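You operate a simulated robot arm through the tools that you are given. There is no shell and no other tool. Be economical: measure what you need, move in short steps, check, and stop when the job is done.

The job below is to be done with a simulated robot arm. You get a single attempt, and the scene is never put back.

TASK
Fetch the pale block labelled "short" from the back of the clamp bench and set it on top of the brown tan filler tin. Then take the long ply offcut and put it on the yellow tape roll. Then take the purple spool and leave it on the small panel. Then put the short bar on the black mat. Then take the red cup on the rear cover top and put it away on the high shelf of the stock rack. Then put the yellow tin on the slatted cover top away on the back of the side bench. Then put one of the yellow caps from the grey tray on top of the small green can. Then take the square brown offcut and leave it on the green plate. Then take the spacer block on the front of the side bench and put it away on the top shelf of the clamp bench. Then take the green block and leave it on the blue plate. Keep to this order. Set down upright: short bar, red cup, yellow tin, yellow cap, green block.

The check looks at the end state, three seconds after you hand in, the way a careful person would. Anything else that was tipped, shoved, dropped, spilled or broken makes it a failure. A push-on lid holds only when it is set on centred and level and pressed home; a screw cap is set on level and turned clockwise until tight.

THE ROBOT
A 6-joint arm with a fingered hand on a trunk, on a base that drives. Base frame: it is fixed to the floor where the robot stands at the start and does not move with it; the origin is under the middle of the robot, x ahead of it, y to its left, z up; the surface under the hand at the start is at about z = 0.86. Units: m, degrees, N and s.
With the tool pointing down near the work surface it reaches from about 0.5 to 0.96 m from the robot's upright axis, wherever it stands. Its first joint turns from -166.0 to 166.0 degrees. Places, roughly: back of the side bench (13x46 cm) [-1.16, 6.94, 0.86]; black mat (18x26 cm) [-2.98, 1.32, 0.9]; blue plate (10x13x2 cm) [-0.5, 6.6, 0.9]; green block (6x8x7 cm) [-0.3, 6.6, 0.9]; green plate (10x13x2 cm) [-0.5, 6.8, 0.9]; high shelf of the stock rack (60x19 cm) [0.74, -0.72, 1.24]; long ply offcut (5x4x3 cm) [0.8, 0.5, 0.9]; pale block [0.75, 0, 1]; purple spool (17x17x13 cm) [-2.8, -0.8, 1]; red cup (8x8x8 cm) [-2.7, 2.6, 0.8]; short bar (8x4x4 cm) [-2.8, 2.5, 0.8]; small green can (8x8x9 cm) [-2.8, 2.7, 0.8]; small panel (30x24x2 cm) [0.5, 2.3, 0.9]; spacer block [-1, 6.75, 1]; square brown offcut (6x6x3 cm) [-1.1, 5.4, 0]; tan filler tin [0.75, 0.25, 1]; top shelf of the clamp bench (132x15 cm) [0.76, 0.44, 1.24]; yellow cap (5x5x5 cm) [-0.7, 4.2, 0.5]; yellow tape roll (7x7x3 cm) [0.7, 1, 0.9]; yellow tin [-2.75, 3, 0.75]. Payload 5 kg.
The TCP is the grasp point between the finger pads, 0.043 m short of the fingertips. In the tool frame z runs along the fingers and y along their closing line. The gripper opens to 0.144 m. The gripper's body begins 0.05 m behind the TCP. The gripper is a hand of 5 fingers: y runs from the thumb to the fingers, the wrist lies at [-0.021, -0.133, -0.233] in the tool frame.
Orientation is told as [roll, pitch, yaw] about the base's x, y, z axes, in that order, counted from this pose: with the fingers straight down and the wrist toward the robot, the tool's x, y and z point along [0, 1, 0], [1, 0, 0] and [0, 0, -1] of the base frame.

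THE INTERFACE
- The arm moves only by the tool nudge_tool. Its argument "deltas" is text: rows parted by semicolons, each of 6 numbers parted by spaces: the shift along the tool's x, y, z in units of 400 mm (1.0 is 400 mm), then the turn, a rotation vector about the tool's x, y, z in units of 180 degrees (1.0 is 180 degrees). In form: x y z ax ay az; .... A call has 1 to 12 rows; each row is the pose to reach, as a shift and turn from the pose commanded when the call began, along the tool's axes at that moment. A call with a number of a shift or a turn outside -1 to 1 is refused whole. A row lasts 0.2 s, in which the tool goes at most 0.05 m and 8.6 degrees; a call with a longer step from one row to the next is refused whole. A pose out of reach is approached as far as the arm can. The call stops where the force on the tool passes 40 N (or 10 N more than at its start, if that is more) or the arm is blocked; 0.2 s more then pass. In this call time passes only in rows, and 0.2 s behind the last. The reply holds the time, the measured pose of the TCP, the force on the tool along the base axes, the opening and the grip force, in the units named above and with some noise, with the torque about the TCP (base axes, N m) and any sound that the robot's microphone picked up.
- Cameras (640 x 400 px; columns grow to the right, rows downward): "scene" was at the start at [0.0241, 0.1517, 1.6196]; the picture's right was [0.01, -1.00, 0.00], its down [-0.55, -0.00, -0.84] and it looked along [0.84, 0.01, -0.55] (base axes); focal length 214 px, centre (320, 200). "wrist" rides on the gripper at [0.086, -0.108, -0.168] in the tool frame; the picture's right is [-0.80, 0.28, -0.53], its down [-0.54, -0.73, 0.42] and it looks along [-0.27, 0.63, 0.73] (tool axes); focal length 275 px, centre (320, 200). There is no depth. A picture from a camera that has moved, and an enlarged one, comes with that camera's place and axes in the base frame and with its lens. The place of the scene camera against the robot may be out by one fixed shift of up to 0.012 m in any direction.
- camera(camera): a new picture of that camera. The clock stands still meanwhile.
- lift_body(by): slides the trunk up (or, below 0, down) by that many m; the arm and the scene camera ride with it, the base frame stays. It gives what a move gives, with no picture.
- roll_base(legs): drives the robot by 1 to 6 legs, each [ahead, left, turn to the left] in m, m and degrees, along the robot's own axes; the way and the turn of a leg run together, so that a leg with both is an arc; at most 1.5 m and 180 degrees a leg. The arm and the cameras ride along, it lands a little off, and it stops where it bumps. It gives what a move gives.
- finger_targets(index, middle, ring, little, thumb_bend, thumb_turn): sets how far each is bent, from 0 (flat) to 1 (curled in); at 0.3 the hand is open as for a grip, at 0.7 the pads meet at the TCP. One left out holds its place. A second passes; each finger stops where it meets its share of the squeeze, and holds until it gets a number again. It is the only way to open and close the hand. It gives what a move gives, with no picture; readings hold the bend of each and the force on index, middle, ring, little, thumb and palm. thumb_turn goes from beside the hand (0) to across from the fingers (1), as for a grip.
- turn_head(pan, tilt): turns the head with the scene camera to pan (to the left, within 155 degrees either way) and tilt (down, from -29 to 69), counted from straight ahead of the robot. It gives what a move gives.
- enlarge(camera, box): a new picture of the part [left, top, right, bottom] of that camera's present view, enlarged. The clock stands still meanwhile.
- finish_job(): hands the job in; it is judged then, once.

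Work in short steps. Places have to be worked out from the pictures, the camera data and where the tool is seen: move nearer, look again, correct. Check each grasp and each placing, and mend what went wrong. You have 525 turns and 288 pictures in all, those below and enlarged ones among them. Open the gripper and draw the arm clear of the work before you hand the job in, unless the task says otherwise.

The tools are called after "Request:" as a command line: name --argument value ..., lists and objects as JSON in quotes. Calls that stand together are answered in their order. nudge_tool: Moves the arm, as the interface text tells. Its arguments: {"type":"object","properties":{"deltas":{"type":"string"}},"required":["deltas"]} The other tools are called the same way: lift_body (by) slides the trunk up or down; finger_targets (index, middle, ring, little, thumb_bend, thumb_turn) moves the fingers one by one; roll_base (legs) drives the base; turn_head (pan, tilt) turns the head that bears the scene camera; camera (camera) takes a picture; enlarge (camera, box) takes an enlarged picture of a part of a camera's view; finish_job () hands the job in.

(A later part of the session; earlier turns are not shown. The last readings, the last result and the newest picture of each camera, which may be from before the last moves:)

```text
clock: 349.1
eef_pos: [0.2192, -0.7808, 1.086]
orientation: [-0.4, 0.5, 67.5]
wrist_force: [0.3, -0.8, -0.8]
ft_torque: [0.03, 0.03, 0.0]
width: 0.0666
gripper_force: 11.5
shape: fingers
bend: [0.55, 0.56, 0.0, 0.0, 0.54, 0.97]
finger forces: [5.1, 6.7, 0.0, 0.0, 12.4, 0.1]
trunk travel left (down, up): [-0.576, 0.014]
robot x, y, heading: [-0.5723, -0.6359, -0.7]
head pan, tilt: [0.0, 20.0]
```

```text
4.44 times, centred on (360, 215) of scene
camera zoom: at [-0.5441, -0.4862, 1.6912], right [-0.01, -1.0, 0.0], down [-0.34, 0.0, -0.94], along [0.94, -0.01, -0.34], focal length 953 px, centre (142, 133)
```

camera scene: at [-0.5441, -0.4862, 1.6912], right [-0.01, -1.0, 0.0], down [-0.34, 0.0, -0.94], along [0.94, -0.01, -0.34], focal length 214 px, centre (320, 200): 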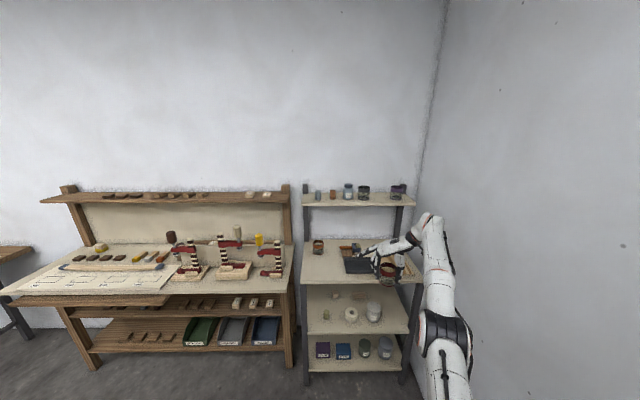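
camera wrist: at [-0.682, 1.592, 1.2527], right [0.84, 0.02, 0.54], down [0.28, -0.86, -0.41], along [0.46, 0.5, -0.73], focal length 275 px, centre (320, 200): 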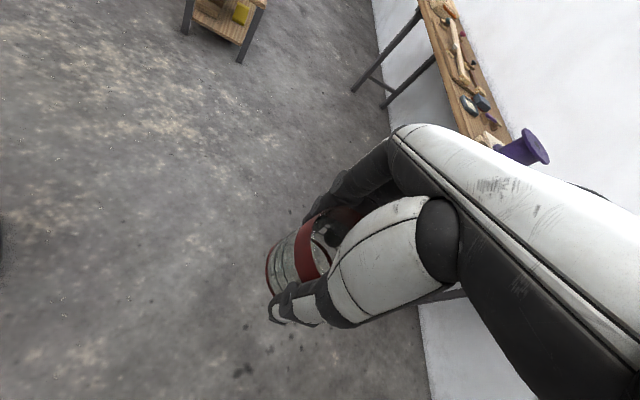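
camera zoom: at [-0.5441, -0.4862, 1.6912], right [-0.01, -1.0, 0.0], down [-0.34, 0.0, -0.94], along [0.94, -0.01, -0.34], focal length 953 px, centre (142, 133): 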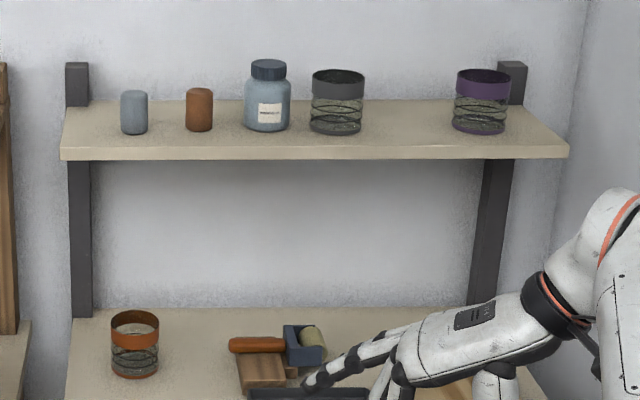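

There is a free slot on the high shelf between the dark and the purple cups (centre y≈-0.87). I turn the hand to neutral yaw at this height first, then raise it.

Request:
nudge_tool --deltas "0 0 0 0 0 0.042; 0 0 0 0 0 0.084; 0 0 0 0 0 0.126; 0 0 0 0 0 0.168; 0 0 0 0 0 0.21; 0 0 0 0 0 0.252; 0 0 0 0 0 0.294; 0 0 0 0 0 0.336; 0 0 0 0 0 0.375"

Request:
nudge_tool --deltas "0 -0.08 -0.07 0 0 0; 0 -0.16 -0.14 0 0 0; 0 -0.24 -0.21 0 0 0; 0 -0.32 -0.28 0 0 0; 0 -0.38 -0.36 0 0 0; 0 -0.42 -0.45 0 0 0; 0 -0.44 -0.55 0 0 0; 0 -0.44 -0.65 0 0 0"

Request:
camera --camera "scene"

Request:
camera --camera "wrist"

```text
clock: 351.1
eef_pos: [0.3282, -0.8208, 1.1024]
orientation: [-0.4, 0.2, 8.1]
wrist_force: [-0.2, 0.1, -0.8]
ft_torque: [0.05, -0.01, -0.01]
width: 0.0665
gripper_force: 12.4
shape: fingers
bend: [0.55, 0.56, 0.0, 0.0, 0.54, 0.96]
finger forces: [4.9, 6.5, 0.0, 0.0, 12.1, 0.0]
out of reach, approached as far as the arm can: row 1, 2, 3, 4, 5, 6, 7, 8, 9
trunk travel left (down, up): [-0.576, 0.014]
robot x, y, heading: [-0.5771, -0.6362, -0.7]
head pan, tilt: [0.0, 20.0]
```

```text
clock: 352.9
eef_pos: [0.1727, -0.8516, 1.3881]
orientation: [-0.3, 0.4, 8.3]
wrist_force: [-0.3, 0.3, -0.7]
ft_torque: [-0.01, -0.06, 0.0]
width: 0.0662
gripper_force: 11.5
shape: fingers
bend: [0.55, 0.56, 0.0, 0.0, 0.54, 0.96]
finger forces: [4.9, 6.3, 0.0, 0.0, 12.0, 0.0]
out of reach, approached as far as the arm can: row 1, 2, 3, 4, 5, 6, 7, 8
trunk travel left (down, up): [-0.576, 0.014]
robot x, y, heading: [-0.5725, -0.6346, -0.6]
head pan, tilt: [0.0, 20.0]
```

```text
122 pictures are left
camera scene: at [-0.5458, -0.4855, 1.6912], right [-0.01, -1.0, 0.0], down [-0.34, 0.0, -0.94], along [0.94, -0.01, -0.34], focal length 214 px, centre (320, 200)
```

scene: 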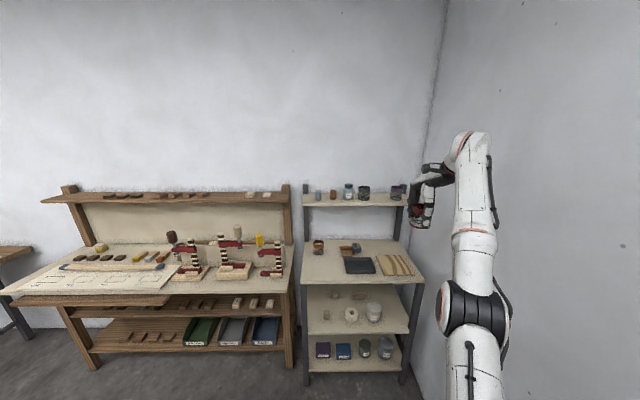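

```text
121 pictures are left
camera wrist: at [0.0528, -0.783, 1.5551], right [0.4, -0.74, 0.54], down [-0.64, -0.64, -0.42], along [0.65, -0.18, -0.73], focal length 275 px, centre (320, 200)
```

wrist: 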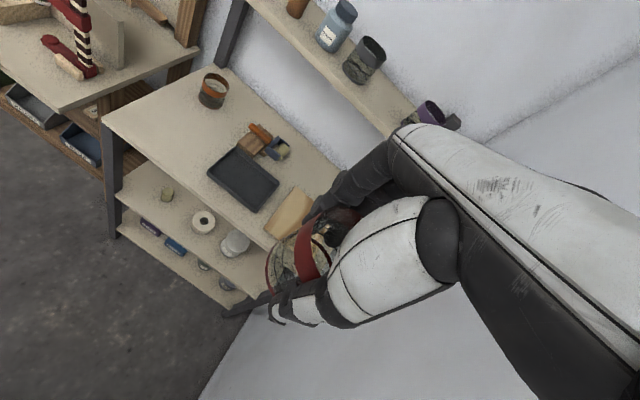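

Drive ahead in two steps, keeping the cup bottom above the neighbours' tops.

Request:
roll_base --legs '[[0.38, -0.018, 0]]'

Request:
camera --camera "scene"

Request:
camera --camera "wrist"

```text
clock: 355.4
eef_pos: [0.5623, -0.8807, 1.3857]
orientation: [-0.3, 0.4, 8.0]
wrist_force: [0.6, -0.2, -1.1]
ft_torque: [0.0, -0.01, 0.02]
width: 0.0663
gripper_force: 11.8
shape: fingers
bend: [0.55, 0.56, 0.0, 0.0, 0.54, 0.96]
finger forces: [4.8, 6.6, 0.1, 0.0, 11.9, 0.1]
trunk travel left (down, up): [-0.576, 0.014]
robot x, y, heading: [-0.1872, -0.6593, -1.0]
head pan, tilt: [0.0, 20.0]
```

```text
120 pictures are left
camera scene: at [-0.153, -0.5101, 1.6912], right [-0.02, -1.0, 0.0], down [-0.34, 0.01, -0.94], along [0.94, -0.02, -0.34], focal length 214 px, centre (320, 200)
```

scene: 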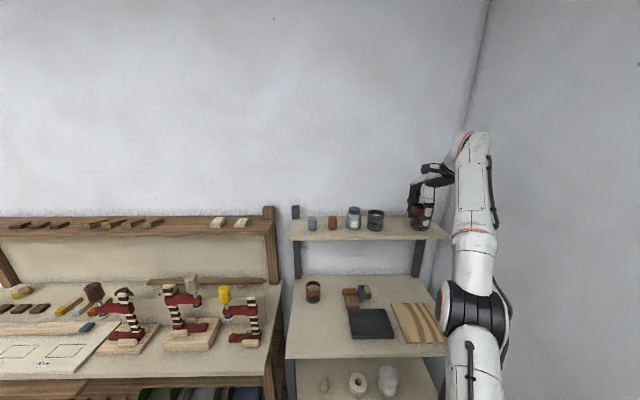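

```text
119 pictures are left
camera wrist: at [0.4444, -0.8107, 1.5534], right [0.4, -0.75, 0.54], down [-0.65, -0.64, -0.41], along [0.65, -0.18, -0.74], focal length 275 px, centre (320, 200)
```

wrist: 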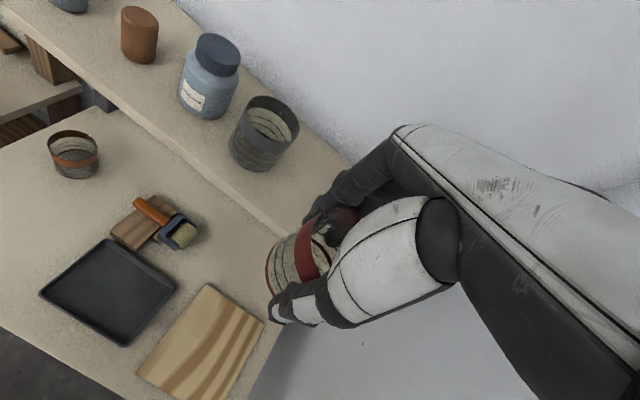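

Request:
roll_base --legs '[[0.14, 0.012, 0]]'

Request:
enlarge --camera "scene" --box '[290, 140, 470, 270]'

Request:
camera --camera "wrist"

```text
clock: 356.7
eef_pos: [0.7051, -0.8707, 1.3866]
orientation: [-0.3, 0.3, 8.1]
wrist_force: [-2.5, 0.0, -0.2]
ft_torque: [-0.02, -0.08, -0.09]
width: 0.0665
gripper_force: 13.6
shape: fingers
bend: [0.55, 0.56, 0.01, 0.0, 0.54, 0.96]
finger forces: [5.0, 6.5, 2.7, 0.0, 12.0, 0.0]
trunk travel left (down, up): [-0.576, 0.014]
robot x, y, heading: [-0.0359, -0.6494, -0.8]
head pan, tilt: [0.0, 20.0]
```

```text
3.08 times, centred on (380, 205) of scene
camera zoom: at [-0.0105, -0.5002, 1.6913], right [-0.02, -1.0, 0.0], down [-0.34, 0.01, -0.94], along [0.94, -0.01, -0.34], focal length 660 px, centre (135, 185)
```

zoom: 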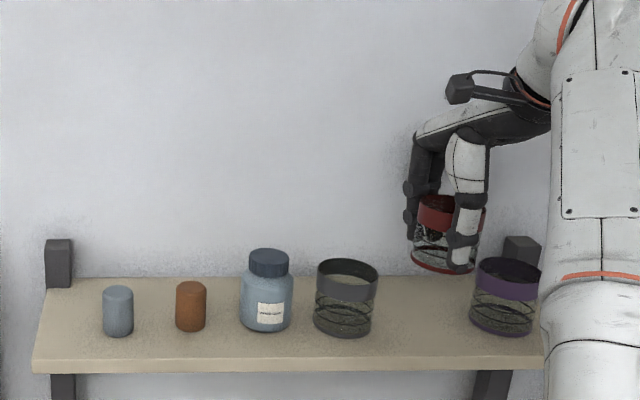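

```text
117 pictures are left
camera wrist: at [0.5871, -0.8003, 1.5543], right [0.4, -0.75, 0.54], down [-0.65, -0.64, -0.42], along [0.65, -0.18, -0.73], focal length 275 px, centre (320, 200)
```

wrist: 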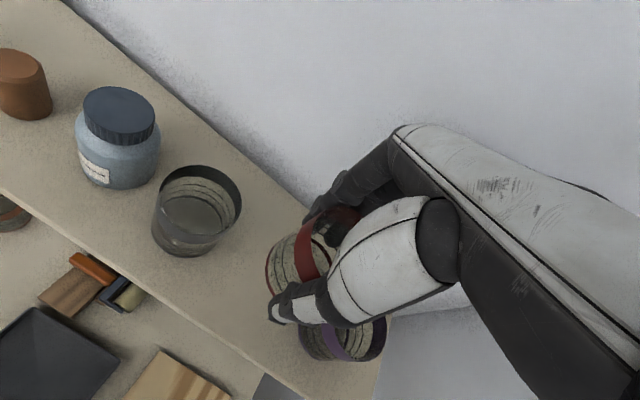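

The flat ring finger brushes the wall; and the gap between neighbours is ~10 cm. I shift 1 cm back and ~1.3 cm left to centre in the gap.

Request:
roll_base --legs '[[-0.012, 0.013, 0]]'

Request:
lift_body --by -0.035

Request:
enlarge --camera "scene" --box '[350, 160, 470, 260]'

Request:
camera --camera "wrist"

```text
clock: 357.5
eef_pos: [0.6938, -0.8558, 1.3887]
orientation: [-0.3, 0.3, 8.0]
wrist_force: [0.2, 0.1, -0.3]
ft_torque: [-0.09, 0.0, -0.02]
width: 0.0666
gripper_force: 12.3
shape: fingers
bend: [0.55, 0.56, 0.0, 0.0, 0.54, 0.96]
finger forces: [4.9, 6.5, 0.0, 0.1, 12.0, 0.0]
trunk travel left (down, up): [-0.576, 0.014]
robot x, y, heading: [-0.0498, -0.6349, -0.8]
head pan, tilt: [0.0, 20.0]
```

```text
clock: 358.3
eef_pos: [0.6947, -0.8562, 1.3534]
orientation: [-0.3, 0.2, 8.1]
wrist_force: [-0.6, 0.6, -1.1]
ft_torque: [-0.02, -0.03, 0.0]
width: 0.0664
gripper_force: 11.3
shape: fingers
bend: [0.55, 0.56, 0.0, 0.0, 0.54, 0.96]
finger forces: [4.9, 6.6, 0.0, 0.0, 12.0, 0.1]
trunk travel left (down, up): [-0.541, 0.049]
robot x, y, heading: [-0.0536, -0.6403, -1.0]
head pan, tilt: [0.0, 20.0]
```

```text
4.00 times, centred on (410, 210) of scene
camera zoom: at [-0.0217, -0.4868, 1.6562], right [-0.02, -1.0, 0.0], down [-0.34, 0.01, -0.94], along [0.94, -0.01, -0.34], focal length 858 px, centre (-40, 160)
```

zoom: 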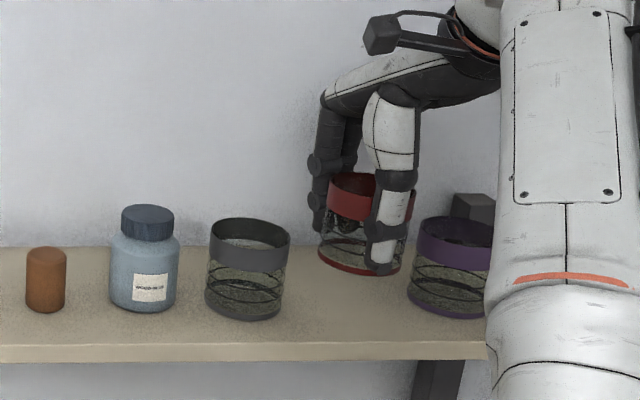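

```text
115 pictures are left
camera wrist: at [0.5754, -0.7868, 1.5197], right [0.4, -0.75, 0.54], down [-0.64, -0.64, -0.42], along [0.65, -0.18, -0.73], focal length 275 px, centre (320, 200)
```

wrist: 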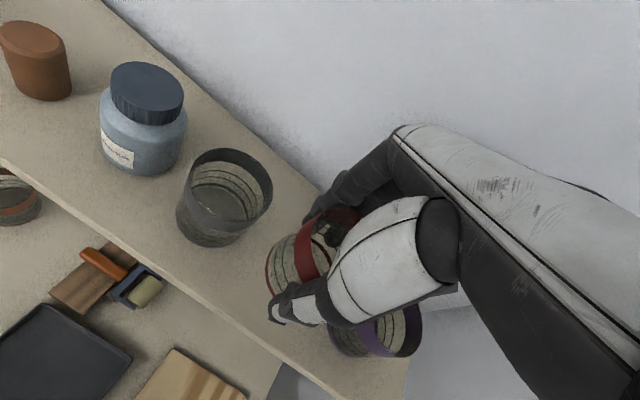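

Centred between the neighbours. Lower onto the shelf.

Request:
lift_body --by -0.04

Request:
enlarge --camera "scene" --box '[350, 160, 470, 260]'

```text
clock: 359.1
eef_pos: [0.6948, -0.8556, 1.3136]
orientation: [-0.3, 0.2, 7.9]
wrist_force: [-0.2, 0.1, -0.4]
ft_torque: [0.02, 0.0, 0.01]
width: 0.0666
gripper_force: 12.0
shape: fingers
bend: [0.55, 0.56, 0.0, 0.0, 0.54, 0.96]
finger forces: [4.9, 6.5, 0.1, 0.0, 12.0, 0.1]
trunk travel left (down, up): [-0.501, 0.089]
robot x, y, heading: [-0.0489, -0.6362, -0.9]
head pan, tilt: [0.0, 20.0]
```

```text
4.00 times, centred on (410, 210) of scene
camera zoom: at [-0.0217, -0.4868, 1.6163], right [-0.02, -1.0, 0.0], down [-0.34, 0.01, -0.94], along [0.94, -0.01, -0.34], focal length 858 px, centre (-40, 160)
```

zoom: 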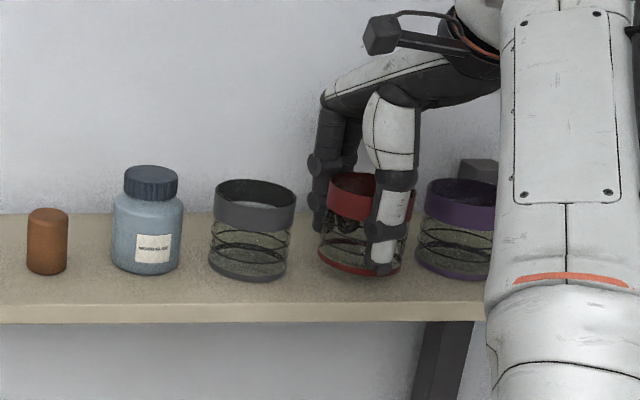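

Good clearance on both sides. Creep down to contact.

Request:
lift_body --by -0.01

Request:
lift_body --by -0.006

```text
clock: 359.7
eef_pos: [0.6948, -0.8569, 1.3017]
orientation: [-0.2, 0.4, 8.0]
wrist_force: [-0.1, 0.7, -1.6]
ft_torque: [-0.02, -0.02, -0.01]
width: 0.0662
gripper_force: 11.6
shape: fingers
bend: [0.55, 0.56, 0.0, 0.0, 0.54, 0.96]
finger forces: [5.0, 6.5, 0.0, 0.0, 11.9, 0.0]
trunk travel left (down, up): [-0.491, 0.099]
robot x, y, heading: [-0.0529, -0.6372, -1.2]
head pan, tilt: [0.0, 20.0]
```

```text
clock: 360.2
eef_pos: [0.6943, -0.8561, 1.2986]
orientation: [-0.3, 0.2, 8.1]
wrist_force: [1.7, 0.2, 10.1]
ft_torque: [-0.12, -0.42, 0.02]
width: 0.0663
gripper_force: 13.1
shape: fingers
bend: [0.55, 0.56, 0.0, 0.0, 0.54, 0.96]
finger forces: [5.3, 8.6, 0.1, 0.0, 13.4, 0.1]
trunk travel left (down, up): [-0.485, 0.105]
robot x, y, heading: [-0.0491, -0.6371, -0.9]
head pan, tilt: [0.0, 20.0]
```

Touching. Open moderately and rise straight up.

Request:
finger_targets --index 0.44 --middle 0.44 --thumb_bend 0.42

Request:
lift_body --by 0.1

Request:
enlarge --camera "scene" --box '[350, 160, 470, 260]'

```text
clock: 361.2
eef_pos: [0.6954, -0.8579, 1.2962]
orientation: [-0.3, 0.4, 7.9]
wrist_force: [-0.2, -0.4, -0.4]
ft_torque: [0.01, 0.01, -0.01]
width: 0.1034
gripper_force: 0.1
shape: fingers
bend: [0.44, 0.44, 0.0, 0.0, 0.42, 0.97]
finger forces: [0.0, 0.0, 0.1, 0.1, 0.0, 0.0]
trunk travel left (down, up): [-0.485, 0.105]
robot x, y, heading: [-0.0518, -0.6371, -0.8]
head pan, tilt: [0.0, 20.0]
```

```text
clock: 362.6
eef_pos: [0.6954, -0.8578, 1.3949]
orientation: [-0.2, 0.3, 8.1]
wrist_force: [-0.1, -0.6, -0.7]
ft_torque: [-0.01, -0.01, 0.02]
width: 0.1035
gripper_force: 0.2
shape: fingers
bend: [0.44, 0.44, 0.0, 0.0, 0.42, 0.97]
finger forces: [0.1, 0.0, 0.0, 0.1, 0.0, 0.1]
trunk travel left (down, up): [-0.585, 0.005]
robot x, y, heading: [-0.0493, -0.6388, -0.8]
head pan, tilt: [0.0, 20.0]
```

```text
4.00 times, centred on (410, 210) of scene
camera zoom: at [-0.0214, -0.4869, 1.7002], right [-0.02, -1.0, 0.0], down [-0.34, 0.01, -0.94], along [0.94, -0.01, -0.34], focal length 858 px, centre (-40, 160)
```

zoom: 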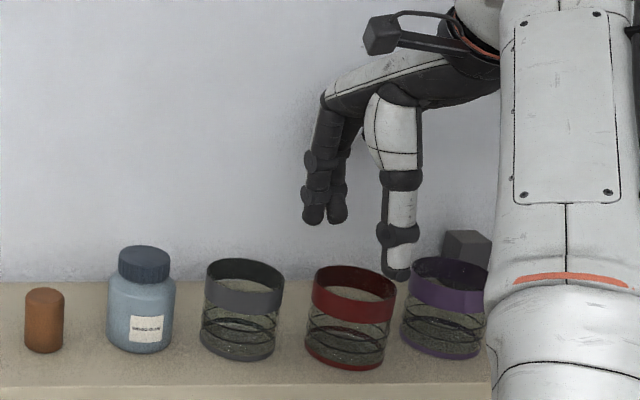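

The red cup stands on the high shelf. Next the yellow tin on the boat's slatted cover. I back off, draw the hand in and drive back toward the boat.

Request:
roll_base --legs '[[-0.6, 0, 0], [0, 1.4, 0], [0, 1.4, 0]]'

Request:
nudge_tool --deltas "0.1 0 0.05 0 0 0.02; 0.2 0 0.1 0 0 0.04; 0.3 0 0.15 0 0 0.05; 0.4 0 0.2 0 0 0.05; 0.5 0 0.25 0 0 0.05; 0.55 0 0.35 0 0 0.05; 0.55 0 0.45 0 0 0.05; 0.55 0 0.55 0 0 0.05"

Request:
roll_base --legs '[[0, 0, 180], [0, -0.9, 0]]'

Request:
turn_head --pan 0 --tilt 30

Request:
camera --camera "scene"

```text
clock: 379.4
eef_pos: [0.0536, 2.0192, 1.3964]
orientation: [-0.3, 0.4, 8.7]
wrist_force: [-0.6, 0.2, 0.0]
ft_torque: [-0.07, 0.03, -0.01]
width: 0.1034
gripper_force: 0.0
shape: fingers
bend: [0.44, 0.44, 0.0, 0.0, 0.42, 0.97]
finger forces: [0.0, 0.1, 0.0, 0.1, 0.1, 0.0]
trunk travel left (down, up): [-0.585, 0.005]
robot x, y, heading: [-0.6935, 2.2303, -0.1]
head pan, tilt: [0.0, 20.0]
```

```text
clock: 381.2
eef_pos: [0.1524, 2.1928, 1.3309]
orientation: [-0.4, 0.4, -0.3]
wrist_force: [-0.7, -0.3, 0.5]
ft_torque: [0.03, -0.06, -0.01]
width: 0.1035
gripper_force: 0.1
shape: fingers
bend: [0.44, 0.44, 0.0, 0.0, 0.42, 0.98]
finger forces: [0.1, 0.0, 0.0, 0.0, 0.0, 0.0]
out of reach, approached as far as the arm can: row 1, 2, 3, 4, 5, 6, 7, 8
trunk travel left (down, up): [-0.585, 0.005]
robot x, y, heading: [-0.6951, 2.2276, -0.4]
head pan, tilt: [0.0, 20.0]
```

```text
clock: 392.3
eef_pos: [-1.4945, 3.0777, 1.3303]
orientation: [-0.6, 0.6, 175.2]
wrist_force: [-0.9, 0.2, 0.8]
ft_torque: [0.01, 0.01, 0.0]
width: 0.1035
gripper_force: 0.0
shape: fingers
bend: [0.44, 0.44, 0.0, 0.0, 0.42, 0.98]
finger forces: [0.0, 0.0, 0.1, 0.0, 0.0, 0.1]
trunk travel left (down, up): [-0.585, 0.005]
robot x, y, heading: [-0.6534, 2.9743, 175.6]
head pan, tilt: [0.0, 20.0]
stopped in leg 2: the robot was blocked; the commanded pose is now the measured one
```

```text
clock: 393.0
eef_pos: [-1.4931, 3.0785, 1.3298]
orientation: [-0.5, 0.4, 175.2]
wrist_force: [1.2, 0.9, 0.0]
ft_torque: [0.01, 0.0, 0.01]
width: 0.1034
gripper_force: 0.0
shape: fingers
bend: [0.44, 0.44, 0.0, 0.0, 0.42, 0.98]
finger forces: [0.0, 0.0, 0.1, 0.0, 0.0, 0.0]
trunk travel left (down, up): [-0.585, 0.005]
robot x, y, heading: [-0.6439, 2.9758, 175.2]
head pan, tilt: [0.0, 30.0]
```

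```text
112 pictures are left
camera scene: at [-0.6975, 2.8173, 1.6842], right [0.08, 1.0, 0.0], down [0.5, -0.04, -0.87], along [-0.86, 0.07, -0.5], focal length 214 px, centre (320, 200)
```

scene: 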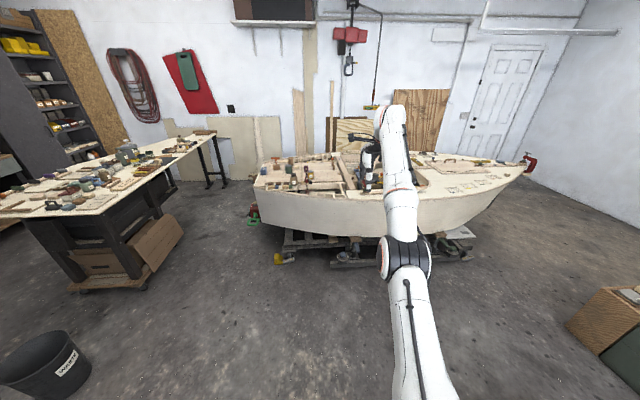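

Blocked on the right again; I look there.

Request:
turn_head --pan -85 --tilt 50

Request:
camera --camera "scene"

```text
clock: 394.6
eef_pos: [-1.4935, 3.0768, 1.3309]
orientation: [-0.5, 0.4, 175.1]
wrist_force: [-0.1, -0.1, -0.3]
ft_torque: [-0.01, -0.01, 0.0]
width: 0.1035
gripper_force: 0.1
shape: fingers
bend: [0.44, 0.44, 0.0, 0.0, 0.42, 0.98]
finger forces: [0.1, 0.1, 0.0, 0.0, 0.0, 0.0]
trunk travel left (down, up): [-0.585, 0.005]
robot x, y, heading: [-0.6506, 2.9756, 175.4]
head pan, tilt: [-85.0, 50.0]
```

```text
111 pictures are left
camera scene: at [-0.6082, 2.8874, 1.6547], right [1.0, 0.01, 0.0], down [0.01, -0.77, -0.64], along [-0.01, 0.64, -0.77], focal length 214 px, centre (320, 200)
```

scene: 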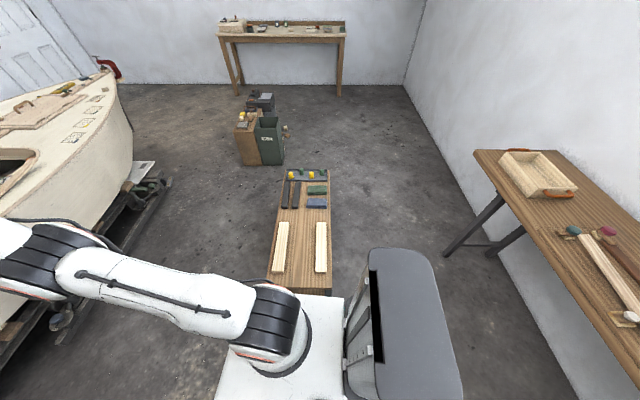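

It is the low table with the caps tray; nothing disturbed. I move off it and go to the boat's side.

Request:
roll_base --legs '[[0, 0.08, 4.5], [0.9, 0, 0]]'

Request:
turn_head --pan 0 --tilt 38

Request:
camera --camera "scene"

Request:
camera --camera "wrist"

```text
clock: 400.1
eef_pos: [-2.4325, 2.9117, 1.33]
orientation: [-0.5, 0.4, -179.4]
wrist_force: [0.5, 0.2, -1.1]
ft_torque: [-0.03, -0.02, 0.01]
width: 0.1037
gripper_force: 0.1
shape: fingers
bend: [0.44, 0.44, 0.0, 0.0, 0.42, 0.98]
finger forces: [0.0, 0.1, 0.0, 0.1, 0.1, 0.0]
trunk travel left (down, up): [-0.585, 0.005]
robot x, y, heading: [-1.5816, 2.8853, -179.2]
head pan, tilt: [-85.0, 50.0]
```

```text
clock: 401.7
eef_pos: [-2.431, 2.9132, 1.3298]
orientation: [-0.6, 0.3, -179.4]
wrist_force: [0.0, 0.8, -0.2]
ft_torque: [0.01, 0.02, -0.01]
width: 0.1034
gripper_force: 0.0
shape: fingers
bend: [0.44, 0.44, 0.0, 0.0, 0.42, 0.98]
finger forces: [0.0, 0.1, 0.1, 0.0, 0.0, 0.0]
trunk travel left (down, up): [-0.585, 0.005]
robot x, y, heading: [-1.5827, 2.8879, -179.2]
head pan, tilt: [0.0, 38.0]
```

```text
110 pictures are left
camera scene: at [-1.6118, 2.7265, 1.6718], right [-0.02, 1.0, 0.0], down [0.62, 0.01, -0.79], along [-0.79, -0.01, -0.62], focal length 214 px, centre (320, 200)
```

scene: 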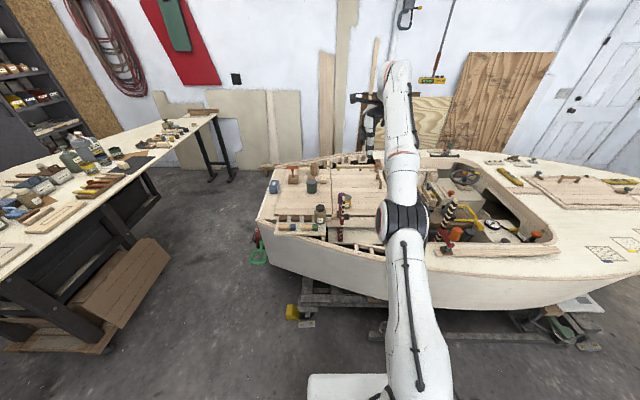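

```text
109 pictures are left
camera wrist: at [-2.3242, 2.8244, 1.4971], right [-0.29, 0.79, 0.54], down [0.72, 0.55, -0.41], along [-0.62, 0.27, -0.73], focal length 275 px, centre (320, 200)
```

wrist: 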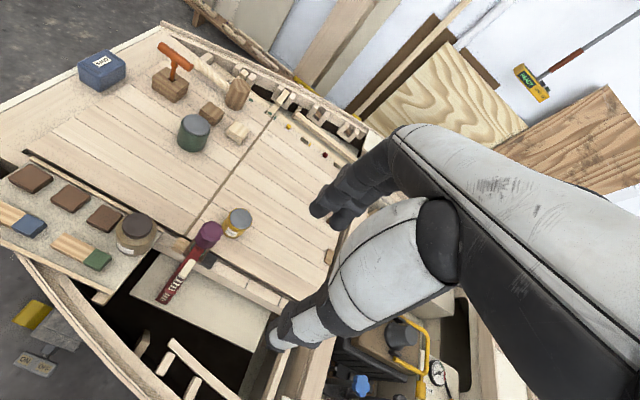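

I see the yellow tin at ≈(-2.673,2.873), right behind the purple clamp handle (top ≈0.99 at (-2.514,2.828)). I'll come in with the wrist swung to the +y side. Drive closer, lower to 1.07, then yaw.

Request:
finger_targets --index 0.42 --middle 0.42 --ring 0.42 --little 0.42 --thumb_bend 0.42

Request:
roll_base --legs '[[0.28, 0.135, 0]]'

Request:
nudge_tool --deltas "-0.05 -0.02 0.1 0 0 0; -0.1 -0.05 0.2 0 0 0; -0.15 -0.08 0.3 0 0 0; -0.2 -0.08 0.4 0 0 0; -0.25 -0.08 0.5 0 0 0; -0.28 -0.08 0.6 0 0 0; -0.28 -0.08 0.65 0 0 0"

Request:
camera --camera "wrist"

```text
clock: 402.7
eef_pos: [-2.4323, 2.9124, 1.3312]
orientation: [-0.5, 0.5, -179.6]
wrist_force: [0.9, -0.4, 0.4]
ft_torque: [0.0, -0.02, -0.02]
width: 0.1068
gripper_force: 0.1
shape: fingers
bend: [0.42, 0.42, 0.42, 0.42, 0.42, 0.98]
finger forces: [0.1, 0.0, 0.1, 0.0, 0.1, 0.0]
trunk travel left (down, up): [-0.585, 0.005]
robot x, y, heading: [-1.5822, 2.8871, -179.3]
head pan, tilt: [0.0, 38.0]
```

```text
clock: 404.8
eef_pos: [-2.711, 2.7805, 1.3296]
orientation: [-0.5, 0.5, -179.8]
wrist_force: [0.5, 0.1, -0.4]
ft_torque: [0.02, -0.04, 0.01]
width: 0.1072
gripper_force: 0.1
shape: fingers
bend: [0.42, 0.42, 0.42, 0.42, 0.42, 0.98]
finger forces: [0.0, 0.0, 0.0, 0.0, 0.0, 0.0]
trunk travel left (down, up): [-0.585, 0.005]
robot x, y, heading: [-1.8654, 2.7534, -179.2]
head pan, tilt: [0.0, 38.0]
```

```text
clock: 406.4
eef_pos: [-2.7748, 2.9147, 1.1163]
orientation: [-0.4, 0.6, -179.8]
wrist_force: [0.2, 0.3, 0.5]
ft_torque: [-0.02, 0.02, 0.0]
width: 0.1072
gripper_force: 0.0
shape: fingers
bend: [0.42, 0.42, 0.42, 0.42, 0.42, 0.98]
finger forces: [0.0, 0.0, 0.0, 0.1, 0.0, 0.0]
out of reach, approached as far as the arm can: row 1, 2, 3, 4, 5, 6, 7
trunk travel left (down, up): [-0.585, 0.005]
robot x, y, heading: [-1.8602, 2.753, -179.3]
head pan, tilt: [0.0, 38.0]
```

```text
108 pictures are left
camera wrist: at [-2.6678, 2.8261, 1.2846], right [-0.29, 0.79, 0.54], down [0.73, 0.55, -0.41], along [-0.62, 0.27, -0.74], focal length 275 px, centre (320, 200)
```

wrist: 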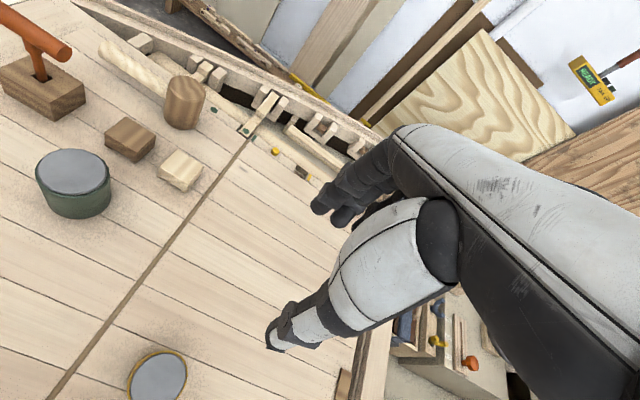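

Request:
nudge_tool --deltas "0 0 0.05 0 0 -0.04; 0 0 0.1 0 0 -0.08; 0 0 0.15 0 0 -0.12; 0 0 0.15 0 0 -0.16; 0 0 0.15 0 0 -0.194"

Request:
camera --camera "scene"

```text
clock: 407.6
eef_pos: [-2.7186, 2.9115, 1.0391]
orientation: [0.0, 0.8, -144.7]
wrist_force: [2.7, -0.8, -9.0]
ft_torque: [-0.1, 0.16, -0.02]
width: 0.1071
gripper_force: 0.0
shape: fingers
bend: [0.42, 0.42, 0.42, 0.42, 0.42, 0.97]
finger forces: [0.0, 0.0, 0.0, 0.1, 0.0, 0.1]
out of reach, approached as far as the arm can: row 1, 2, 3, 4, 5
trunk travel left (down, up): [-0.585, 0.005]
robot x, y, heading: [-1.8606, 2.7464, -179.5]
head pan, tilt: [0.0, 38.0]
```

```text
107 pictures are left
camera scene: at [-1.8878, 2.5898, 1.6716], right [-0.01, 1.0, 0.0], down [0.61, 0.01, -0.79], along [-0.79, -0.01, -0.61], focal length 214 px, centre (320, 200)
```

scene: 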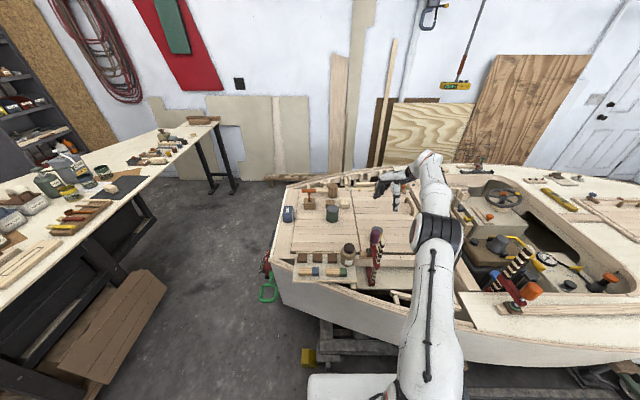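

Yaw works; the remaining limit is the high trunk. I lower the trunk 8 cm and then move in toward the tin.

Request:
lift_body --by -0.08

Request:
nudge_tool --deltas "0 -0.02 -0.04 0 0 0; 0 -0.04 -0.06 0 0 0"

Request:
camera --camera "wrist"

```text
clock: 408.8
eef_pos: [-2.7214, 2.9103, 0.9625]
orientation: [-0.2, 0.6, -144.8]
wrist_force: [-0.5, 0.2, -0.1]
ft_torque: [-0.01, 0.01, 0.0]
width: 0.1074
gripper_force: 0.0
shape: fingers
bend: [0.42, 0.42, 0.42, 0.42, 0.42, 0.97]
finger forces: [0.1, 0.0, 0.0, 0.0, 0.1, 0.0]
trunk travel left (down, up): [-0.505, 0.085]
robot x, y, heading: [-1.8602, 2.7464, -179.2]
head pan, tilt: [0.0, 38.0]
```

```text
clock: 409.4
eef_pos: [-2.7097, 2.9202, 0.9864]
orientation: [-0.1, 0.7, -144.9]
wrist_force: [0.1, 0.5, -0.2]
ft_torque: [0.0, 0.03, -0.03]
width: 0.1075
gripper_force: 0.0
shape: fingers
bend: [0.42, 0.42, 0.42, 0.42, 0.42, 0.97]
finger forces: [0.1, 0.0, 0.1, 0.0, 0.0, 0.0]
trunk travel left (down, up): [-0.505, 0.085]
robot x, y, heading: [-1.8624, 2.7508, -179.3]
head pan, tilt: [0.0, 38.0]
```

```text
106 pictures are left
camera wrist: at [-2.5732, 2.9095, 1.1549], right [-0.69, 0.48, 0.53], down [0.28, 0.86, -0.41], along [-0.66, -0.14, -0.74], focal length 275 px, centre (320, 200)
```

wrist: 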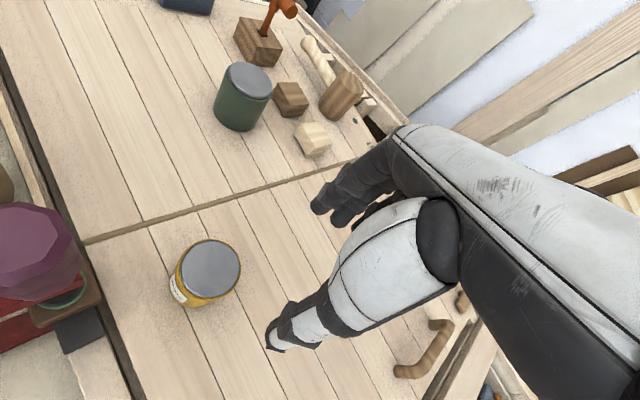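

Tin centre ≈(-2.662,2.878), ~6 cm wide and tall. The wrist camera would come near the purple handle, so I yaw a further 15° while moving over the tin, then lower partway.

Request:
nudge_tool --deltas "0.05 -0.01 0 0 0 -0.04; 0.1 -0.02 0 0 0 -0.083; 0.1425 -0.037 0.04 0 0 -0.083; 0.1425 -0.037 0.12 0 0 -0.083; 0.1425 -0.037 0.2 0 0 -0.083"

Request:
camera --camera "wrist"

Request:
enlarge --camera "scene" --box '[310, 140, 470, 280]'

```text
clock: 410.6
eef_pos: [-2.6638, 2.8807, 0.9078]
orientation: [0.1, 0.7, -129.9]
wrist_force: [-0.3, -0.3, 1.5]
ft_torque: [-0.01, -0.05, 0.02]
width: 0.1074
gripper_force: 0.0
shape: fingers
bend: [0.42, 0.42, 0.42, 0.42, 0.42, 0.97]
finger forces: [0.0, 0.0, 0.0, 0.0, 0.0, 0.0]
trunk travel left (down, up): [-0.505, 0.085]
robot x, y, heading: [-1.862, 2.7507, -179.5]
head pan, tilt: [0.0, 38.0]
```

```text
105 pictures are left
camera wrist: at [-2.5301, 2.9066, 1.0759], right [-0.8, 0.29, 0.53], down [0.05, 0.91, -0.42], along [-0.6, -0.3, -0.74], focal length 275 px, centre (320, 200)
```

wrist: 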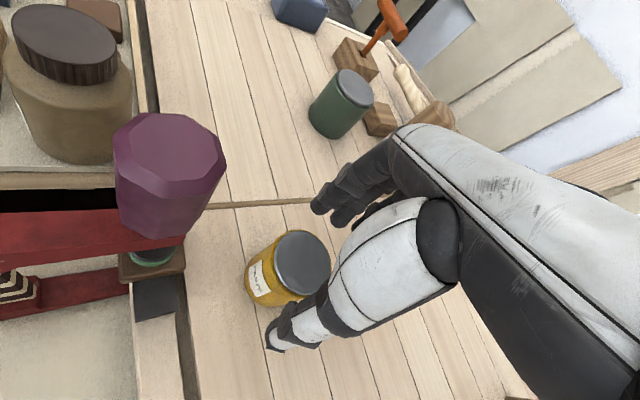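

```text
2.86 times, centred on (390, 210) of scene
camera zoom: at [-1.8918, 2.5903, 1.5919], right [-0.01, 1.0, 0.0], down [0.62, 0.01, -0.79], along [-0.79, -0.01, -0.62], focal length 613 px, centre (120, 171)
```

zoom: 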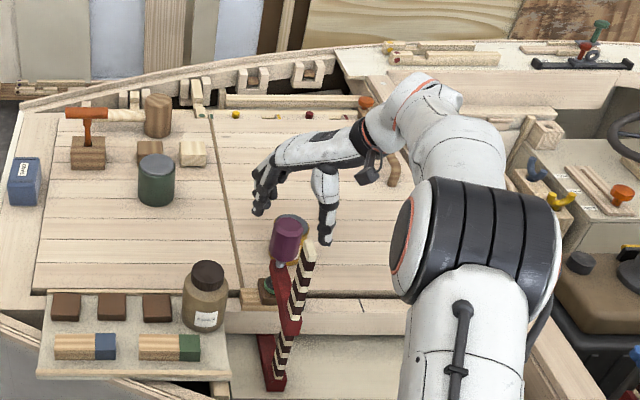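

Aligned and clear of the handle. Lower to grip height and close.

Request:
nudge_tool --deltas "0 0 0.05 0 0 0; 0 0 0.1 0 0 0; 0 0 0.128 0 0 0"

Request:
finger_targets --index 0.65 --middle 0.65 --ring 0.65 --little 0.42 --thumb_bend 0.65

Request:
camera --camera "wrist"

```text
clock: 411.4
eef_pos: [-2.6643, 2.881, 0.8565]
orientation: [0.0, 0.7, -130.0]
wrist_force: [0.1, -0.6, 1.2]
ft_torque: [-0.01, 0.04, -0.04]
width: 0.1073
gripper_force: 0.0
shape: fingers
bend: [0.42, 0.42, 0.42, 0.42, 0.42, 0.97]
finger forces: [0.0, 0.0, 0.0, 0.0, 0.0, 0.1]
trunk travel left (down, up): [-0.505, 0.085]
robot x, y, heading: [-1.8605, 2.7496, -179.3]
head pan, tilt: [0.0, 38.0]
```

```text
clock: 412.4
eef_pos: [-2.6648, 2.8814, 0.8557]
orientation: [0.0, 0.9, -130.0]
wrist_force: [-0.1, -0.5, 0.1]
ft_torque: [-0.04, 0.08, 0.0]
width: 0.0599
gripper_force: 13.9
shape: fingers
bend: [0.56, 0.61, 0.65, 0.42, 0.56, 0.97]
finger forces: [9.2, 4.9, 0.0, 0.0, 14.2, 0.0]
trunk travel left (down, up): [-0.505, 0.085]
robot x, y, heading: [-1.8626, 2.7502, -179.3]
head pan, tilt: [0.0, 38.0]
```

```text
103 pictures are left
camera wrist: at [-2.5311, 2.9065, 1.0243], right [-0.8, 0.29, 0.53], down [0.05, 0.91, -0.41], along [-0.6, -0.3, -0.74], focal length 275 px, centre (320, 200)
```

wrist: 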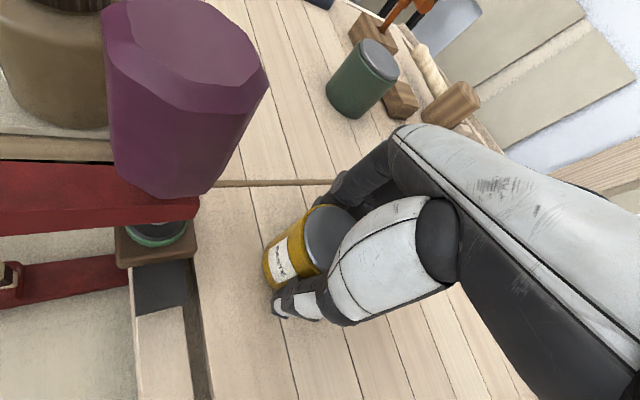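

Gripped. Lift, back away from the boat and head for the side bench.

Request:
nudge_tool --deltas "0 0 -0.08 0 0 0; 0 0 -0.18 0 0 0; 0 0 -0.28 0 0 0; 0 0 -0.36 0 0 0"

Request:
lift_body --by 0.08

Request:
roll_base --legs '[[-0.5, 0, 0], [0, 0, -90]]'

Request:
turn_head --pan 0 --tilt 25

Request:
camera --camera "scene"

```text
clock: 413.4
eef_pos: [-2.6644, 2.8835, 1.0012]
orientation: [0.0, 0.7, -130.0]
wrist_force: [0.4, 0.0, -1.8]
ft_torque: [-0.01, 0.02, 0.01]
width: 0.0599
gripper_force: 13.9
shape: fingers
bend: [0.56, 0.61, 0.65, 0.42, 0.57, 0.97]
finger forces: [8.9, 4.7, 0.0, 0.0, 14.2, 0.1]
trunk travel left (down, up): [-0.505, 0.085]
robot x, y, heading: [-1.8607, 2.7491, -179.6]
head pan, tilt: [0.0, 38.0]
```

```text
clock: 414.5
eef_pos: [-2.6644, 2.883, 1.0802]
orientation: [0.1, 0.7, -129.8]
wrist_force: [-0.3, -0.1, -2.8]
ft_torque: [-0.01, 0.03, 0.02]
width: 0.06
gripper_force: 14.0
shape: fingers
bend: [0.56, 0.61, 0.65, 0.42, 0.57, 0.97]
finger forces: [8.8, 4.8, 0.0, 0.1, 14.1, 0.1]
trunk travel left (down, up): [-0.585, 0.005]
robot x, y, heading: [-1.8616, 2.7515, -179.3]
head pan, tilt: [0.0, 38.0]
```

```text
clock: 421.2
eef_pos: [-1.2679, 3.5649, 1.0801]
orientation: [0.0, 0.7, 142.3]
wrist_force: [-0.2, 0.1, -1.7]
ft_torque: [0.04, 0.02, -0.01]
width: 0.0595
gripper_force: 13.4
shape: fingers
bend: [0.56, 0.61, 0.65, 0.42, 0.57, 0.97]
finger forces: [8.7, 4.6, 0.0, 0.0, 13.8, 0.0]
trunk travel left (down, up): [-0.585, 0.005]
robot x, y, heading: [-1.364, 2.7577, 93.3]
head pan, tilt: [0.0, 38.0]
```

```text
clock: 421.9
eef_pos: [-1.2672, 3.5653, 1.08]
orientation: [0.1, 0.7, 142.3]
wrist_force: [-1.0, 0.7, -2.1]
ft_torque: [0.0, -0.02, 0.0]
width: 0.0595
gripper_force: 13.7
shape: fingers
bend: [0.56, 0.61, 0.65, 0.42, 0.57, 0.97]
finger forces: [8.6, 4.6, 0.1, 0.0, 13.8, 0.0]
trunk travel left (down, up): [-0.585, 0.005]
robot x, y, heading: [-1.367, 2.7587, 93.1]
head pan, tilt: [0.0, 25.0]
```

```text
102 pictures are left
camera scene: at [-1.5288, 2.777, 1.6921], right [1.0, 0.05, 0.0], down [0.02, -0.42, -0.91], along [-0.05, 0.9, -0.42], focal length 214 px, centre (320, 200)
```

scene: 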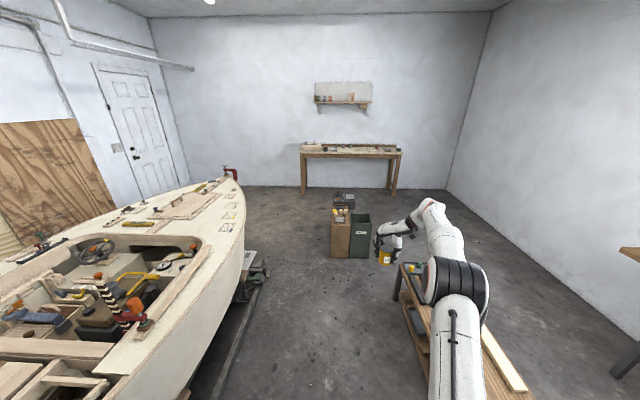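

Boxes stand ahead; the clear route is right of the low table. I strafe to x≈-0.12, then go along +y.

Request:
roll_base --legs '[[-0.067, -1.235, 0], [0, 0, -3.1], [1.4, 0, 0], [1.4, 0, 0]]'

Request:
camera --camera "scene"

```text
clock: 441.9
eef_pos: [0.1283, 6.3638, 1.0796]
orientation: [0.1, 0.7, 136.6]
wrist_force: [-1.0, -0.2, -2.1]
ft_torque: [0.03, -0.01, 0.0]
width: 0.0597
gripper_force: 13.4
shape: fingers
bend: [0.56, 0.61, 0.65, 0.42, 0.57, 0.97]
finger forces: [8.9, 4.7, 0.0, 0.0, 13.9, 0.0]
trunk travel left (down, up): [-0.585, 0.005]
robot x, y, heading: [-0.0513, 5.568, 87.2]
head pan, tilt: [0.0, 25.0]
```

```text
101 pictures are left
camera scene: at [-0.2083, 5.606, 1.6922], right [1.0, -0.05, 0.0], down [-0.02, -0.42, -0.91], along [0.04, 0.91, -0.42], focal length 214 px, centre (320, 200)
```

scene: 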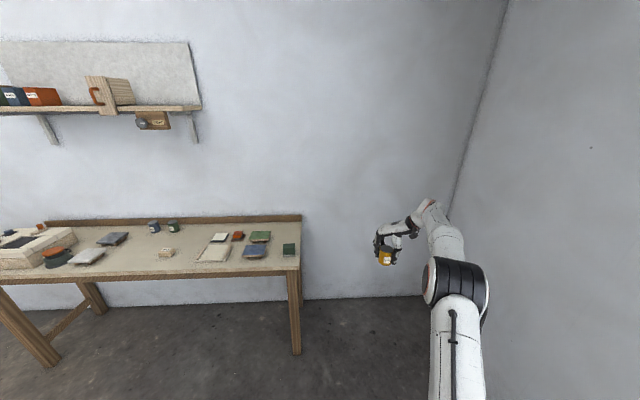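

Request:
enlarge --camera "scene" --box '[0, 200, 310, 300]'

```text
2.06 times, centred on (155, 250) of scene
camera zoom: at [-0.2083, 5.606, 1.6922], right [1.0, -0.05, 0.0], down [-0.02, -0.42, -0.91], along [0.04, 0.91, -0.42], focal length 443 px, centre (661, 97)
```

zoom: 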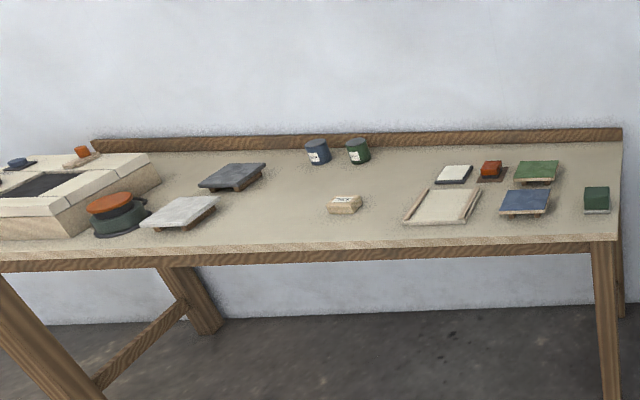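

The free spot on the back strip is right of the green tin, ≈(-1.03,6.93). I drive there: straighten, ahead, then left.

Request:
roll_base --legs '[[0, 0, 2.8], [0.4, 0, 0], [0, 1.12, 0]]'

Request:
turn_head --pan 0 --tilt 40

Request:
camera --camera "scene"

Request:
camera --camera "wrist"

```text
clock: 450.1
eef_pos: [-1.0292, 6.7574, 1.0807]
orientation: [0.0, 0.7, 140.3]
wrist_force: [0.2, 0.7, -2.4]
ft_torque: [0.03, 0.01, -0.04]
width: 0.0594
gripper_force: 14.1
shape: fingers
bend: [0.56, 0.62, 0.65, 0.42, 0.57, 0.97]
finger forces: [8.8, 4.9, 0.0, 0.1, 13.7, 0.0]
trunk travel left (down, up): [-0.585, 0.005]
robot x, y, heading: [-1.1577, 5.9561, 90.8]
head pan, tilt: [0.0, 25.0]
```

```text
clock: 450.8
eef_pos: [-1.0279, 6.7573, 1.0796]
orientation: [0.1, 0.7, 140.3]
wrist_force: [0.9, 0.0, -2.4]
ft_torque: [0.05, -0.03, -0.02]
width: 0.0596
gripper_force: 14.2
shape: fingers
bend: [0.56, 0.62, 0.65, 0.42, 0.57, 0.97]
finger forces: [8.8, 4.9, 0.0, 0.0, 13.8, 0.0]
trunk travel left (down, up): [-0.585, 0.005]
robot x, y, heading: [-1.1548, 5.9532, 90.9]
head pan, tilt: [0.0, 40.0]
```

```text
99 pictures are left
camera scene: at [-1.3175, 5.9727, 1.6689], right [1.0, 0.01, 0.0], down [0.01, -0.64, -0.77], along [-0.01, 0.77, -0.64], focal length 214 px, centre (320, 200)
```

scene: 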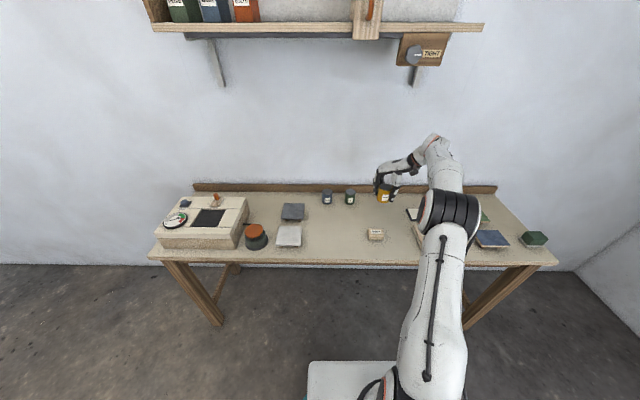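

```text
98 pictures are left
camera wrist: at [-1.0012, 6.6224, 1.2485], right [0.29, 0.8, 0.53], down [0.91, -0.05, -0.41], along [-0.3, 0.6, -0.74], focal length 275 px, centre (320, 200)
```

wrist: 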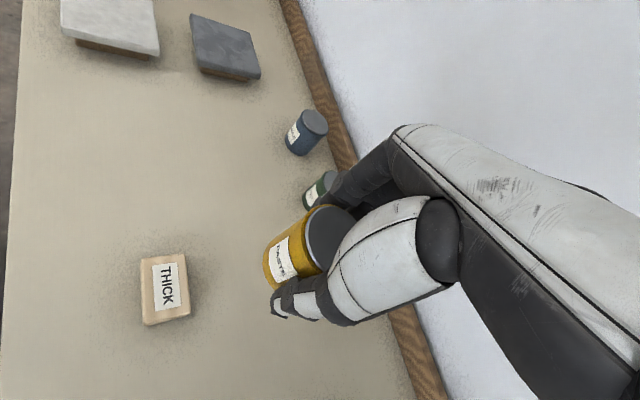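

Row of tins at y≈6.91. Drive 0.155 m ahead so the tin is over (-1.03,6.91), then lower with the trunk.

Request:
roll_base --legs '[[0.155, 0, 0]]'

Request:
lift_body --by -0.13

Request:
camera --camera "wrist"

Request:
enlarge --camera "scene" --box '[300, 100, 500, 240]'

```text
clock: 452.2
eef_pos: [-1.0261, 6.9072, 1.0796]
orientation: [0.1, 0.7, 140.0]
wrist_force: [-0.2, 0.1, -3.0]
ft_torque: [-0.01, -0.01, 0.0]
width: 0.0595
gripper_force: 14.2
shape: fingers
bend: [0.56, 0.62, 0.65, 0.42, 0.57, 0.96]
finger forces: [8.8, 4.7, 0.0, 0.1, 13.8, 0.0]
trunk travel left (down, up): [-0.585, 0.005]
robot x, y, heading: [-1.1562, 6.1039, 90.6]
head pan, tilt: [0.0, 40.0]
```

```text
clock: 453.8
eef_pos: [-1.0267, 6.9077, 0.9488]
orientation: [0.1, 0.7, 140.0]
wrist_force: [0.0, -0.2, -2.0]
ft_torque: [0.04, -0.02, -0.04]
width: 0.0596
gripper_force: 14.0
shape: fingers
bend: [0.56, 0.62, 0.65, 0.42, 0.57, 0.96]
finger forces: [8.9, 4.7, 0.0, 0.0, 13.9, 0.0]
trunk travel left (down, up): [-0.455, 0.135]
robot x, y, heading: [-1.1589, 6.1034, 90.6]
head pan, tilt: [0.0, 40.0]
```

```text
97 pictures are left
camera wrist: at [-1.0002, 6.7722, 1.1183], right [0.29, 0.8, 0.53], down [0.91, -0.05, -0.41], along [-0.3, 0.6, -0.74], focal length 275 px, centre (320, 200)
```

wrist: 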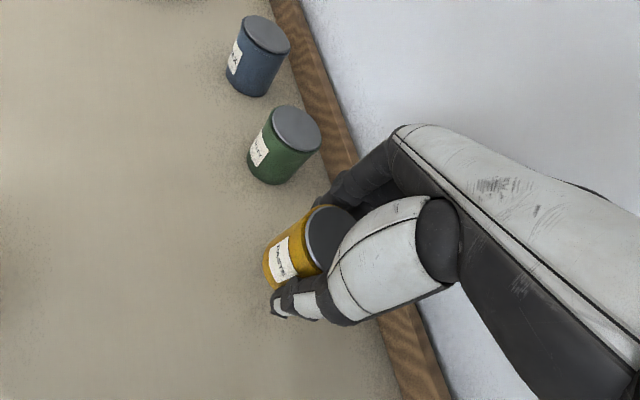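

```text
2.86 times, centred on (400, 170) of scene
camera zoom: at [-1.3193, 6.1238, 1.5389], right [1.0, 0.01, 0.0], down [0.01, -0.64, -0.77], along [-0.01, 0.77, -0.64], focal length 613 px, centre (91, 286)
```

zoom: 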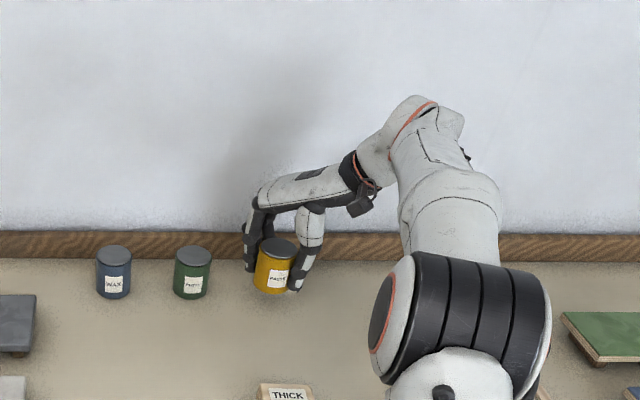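

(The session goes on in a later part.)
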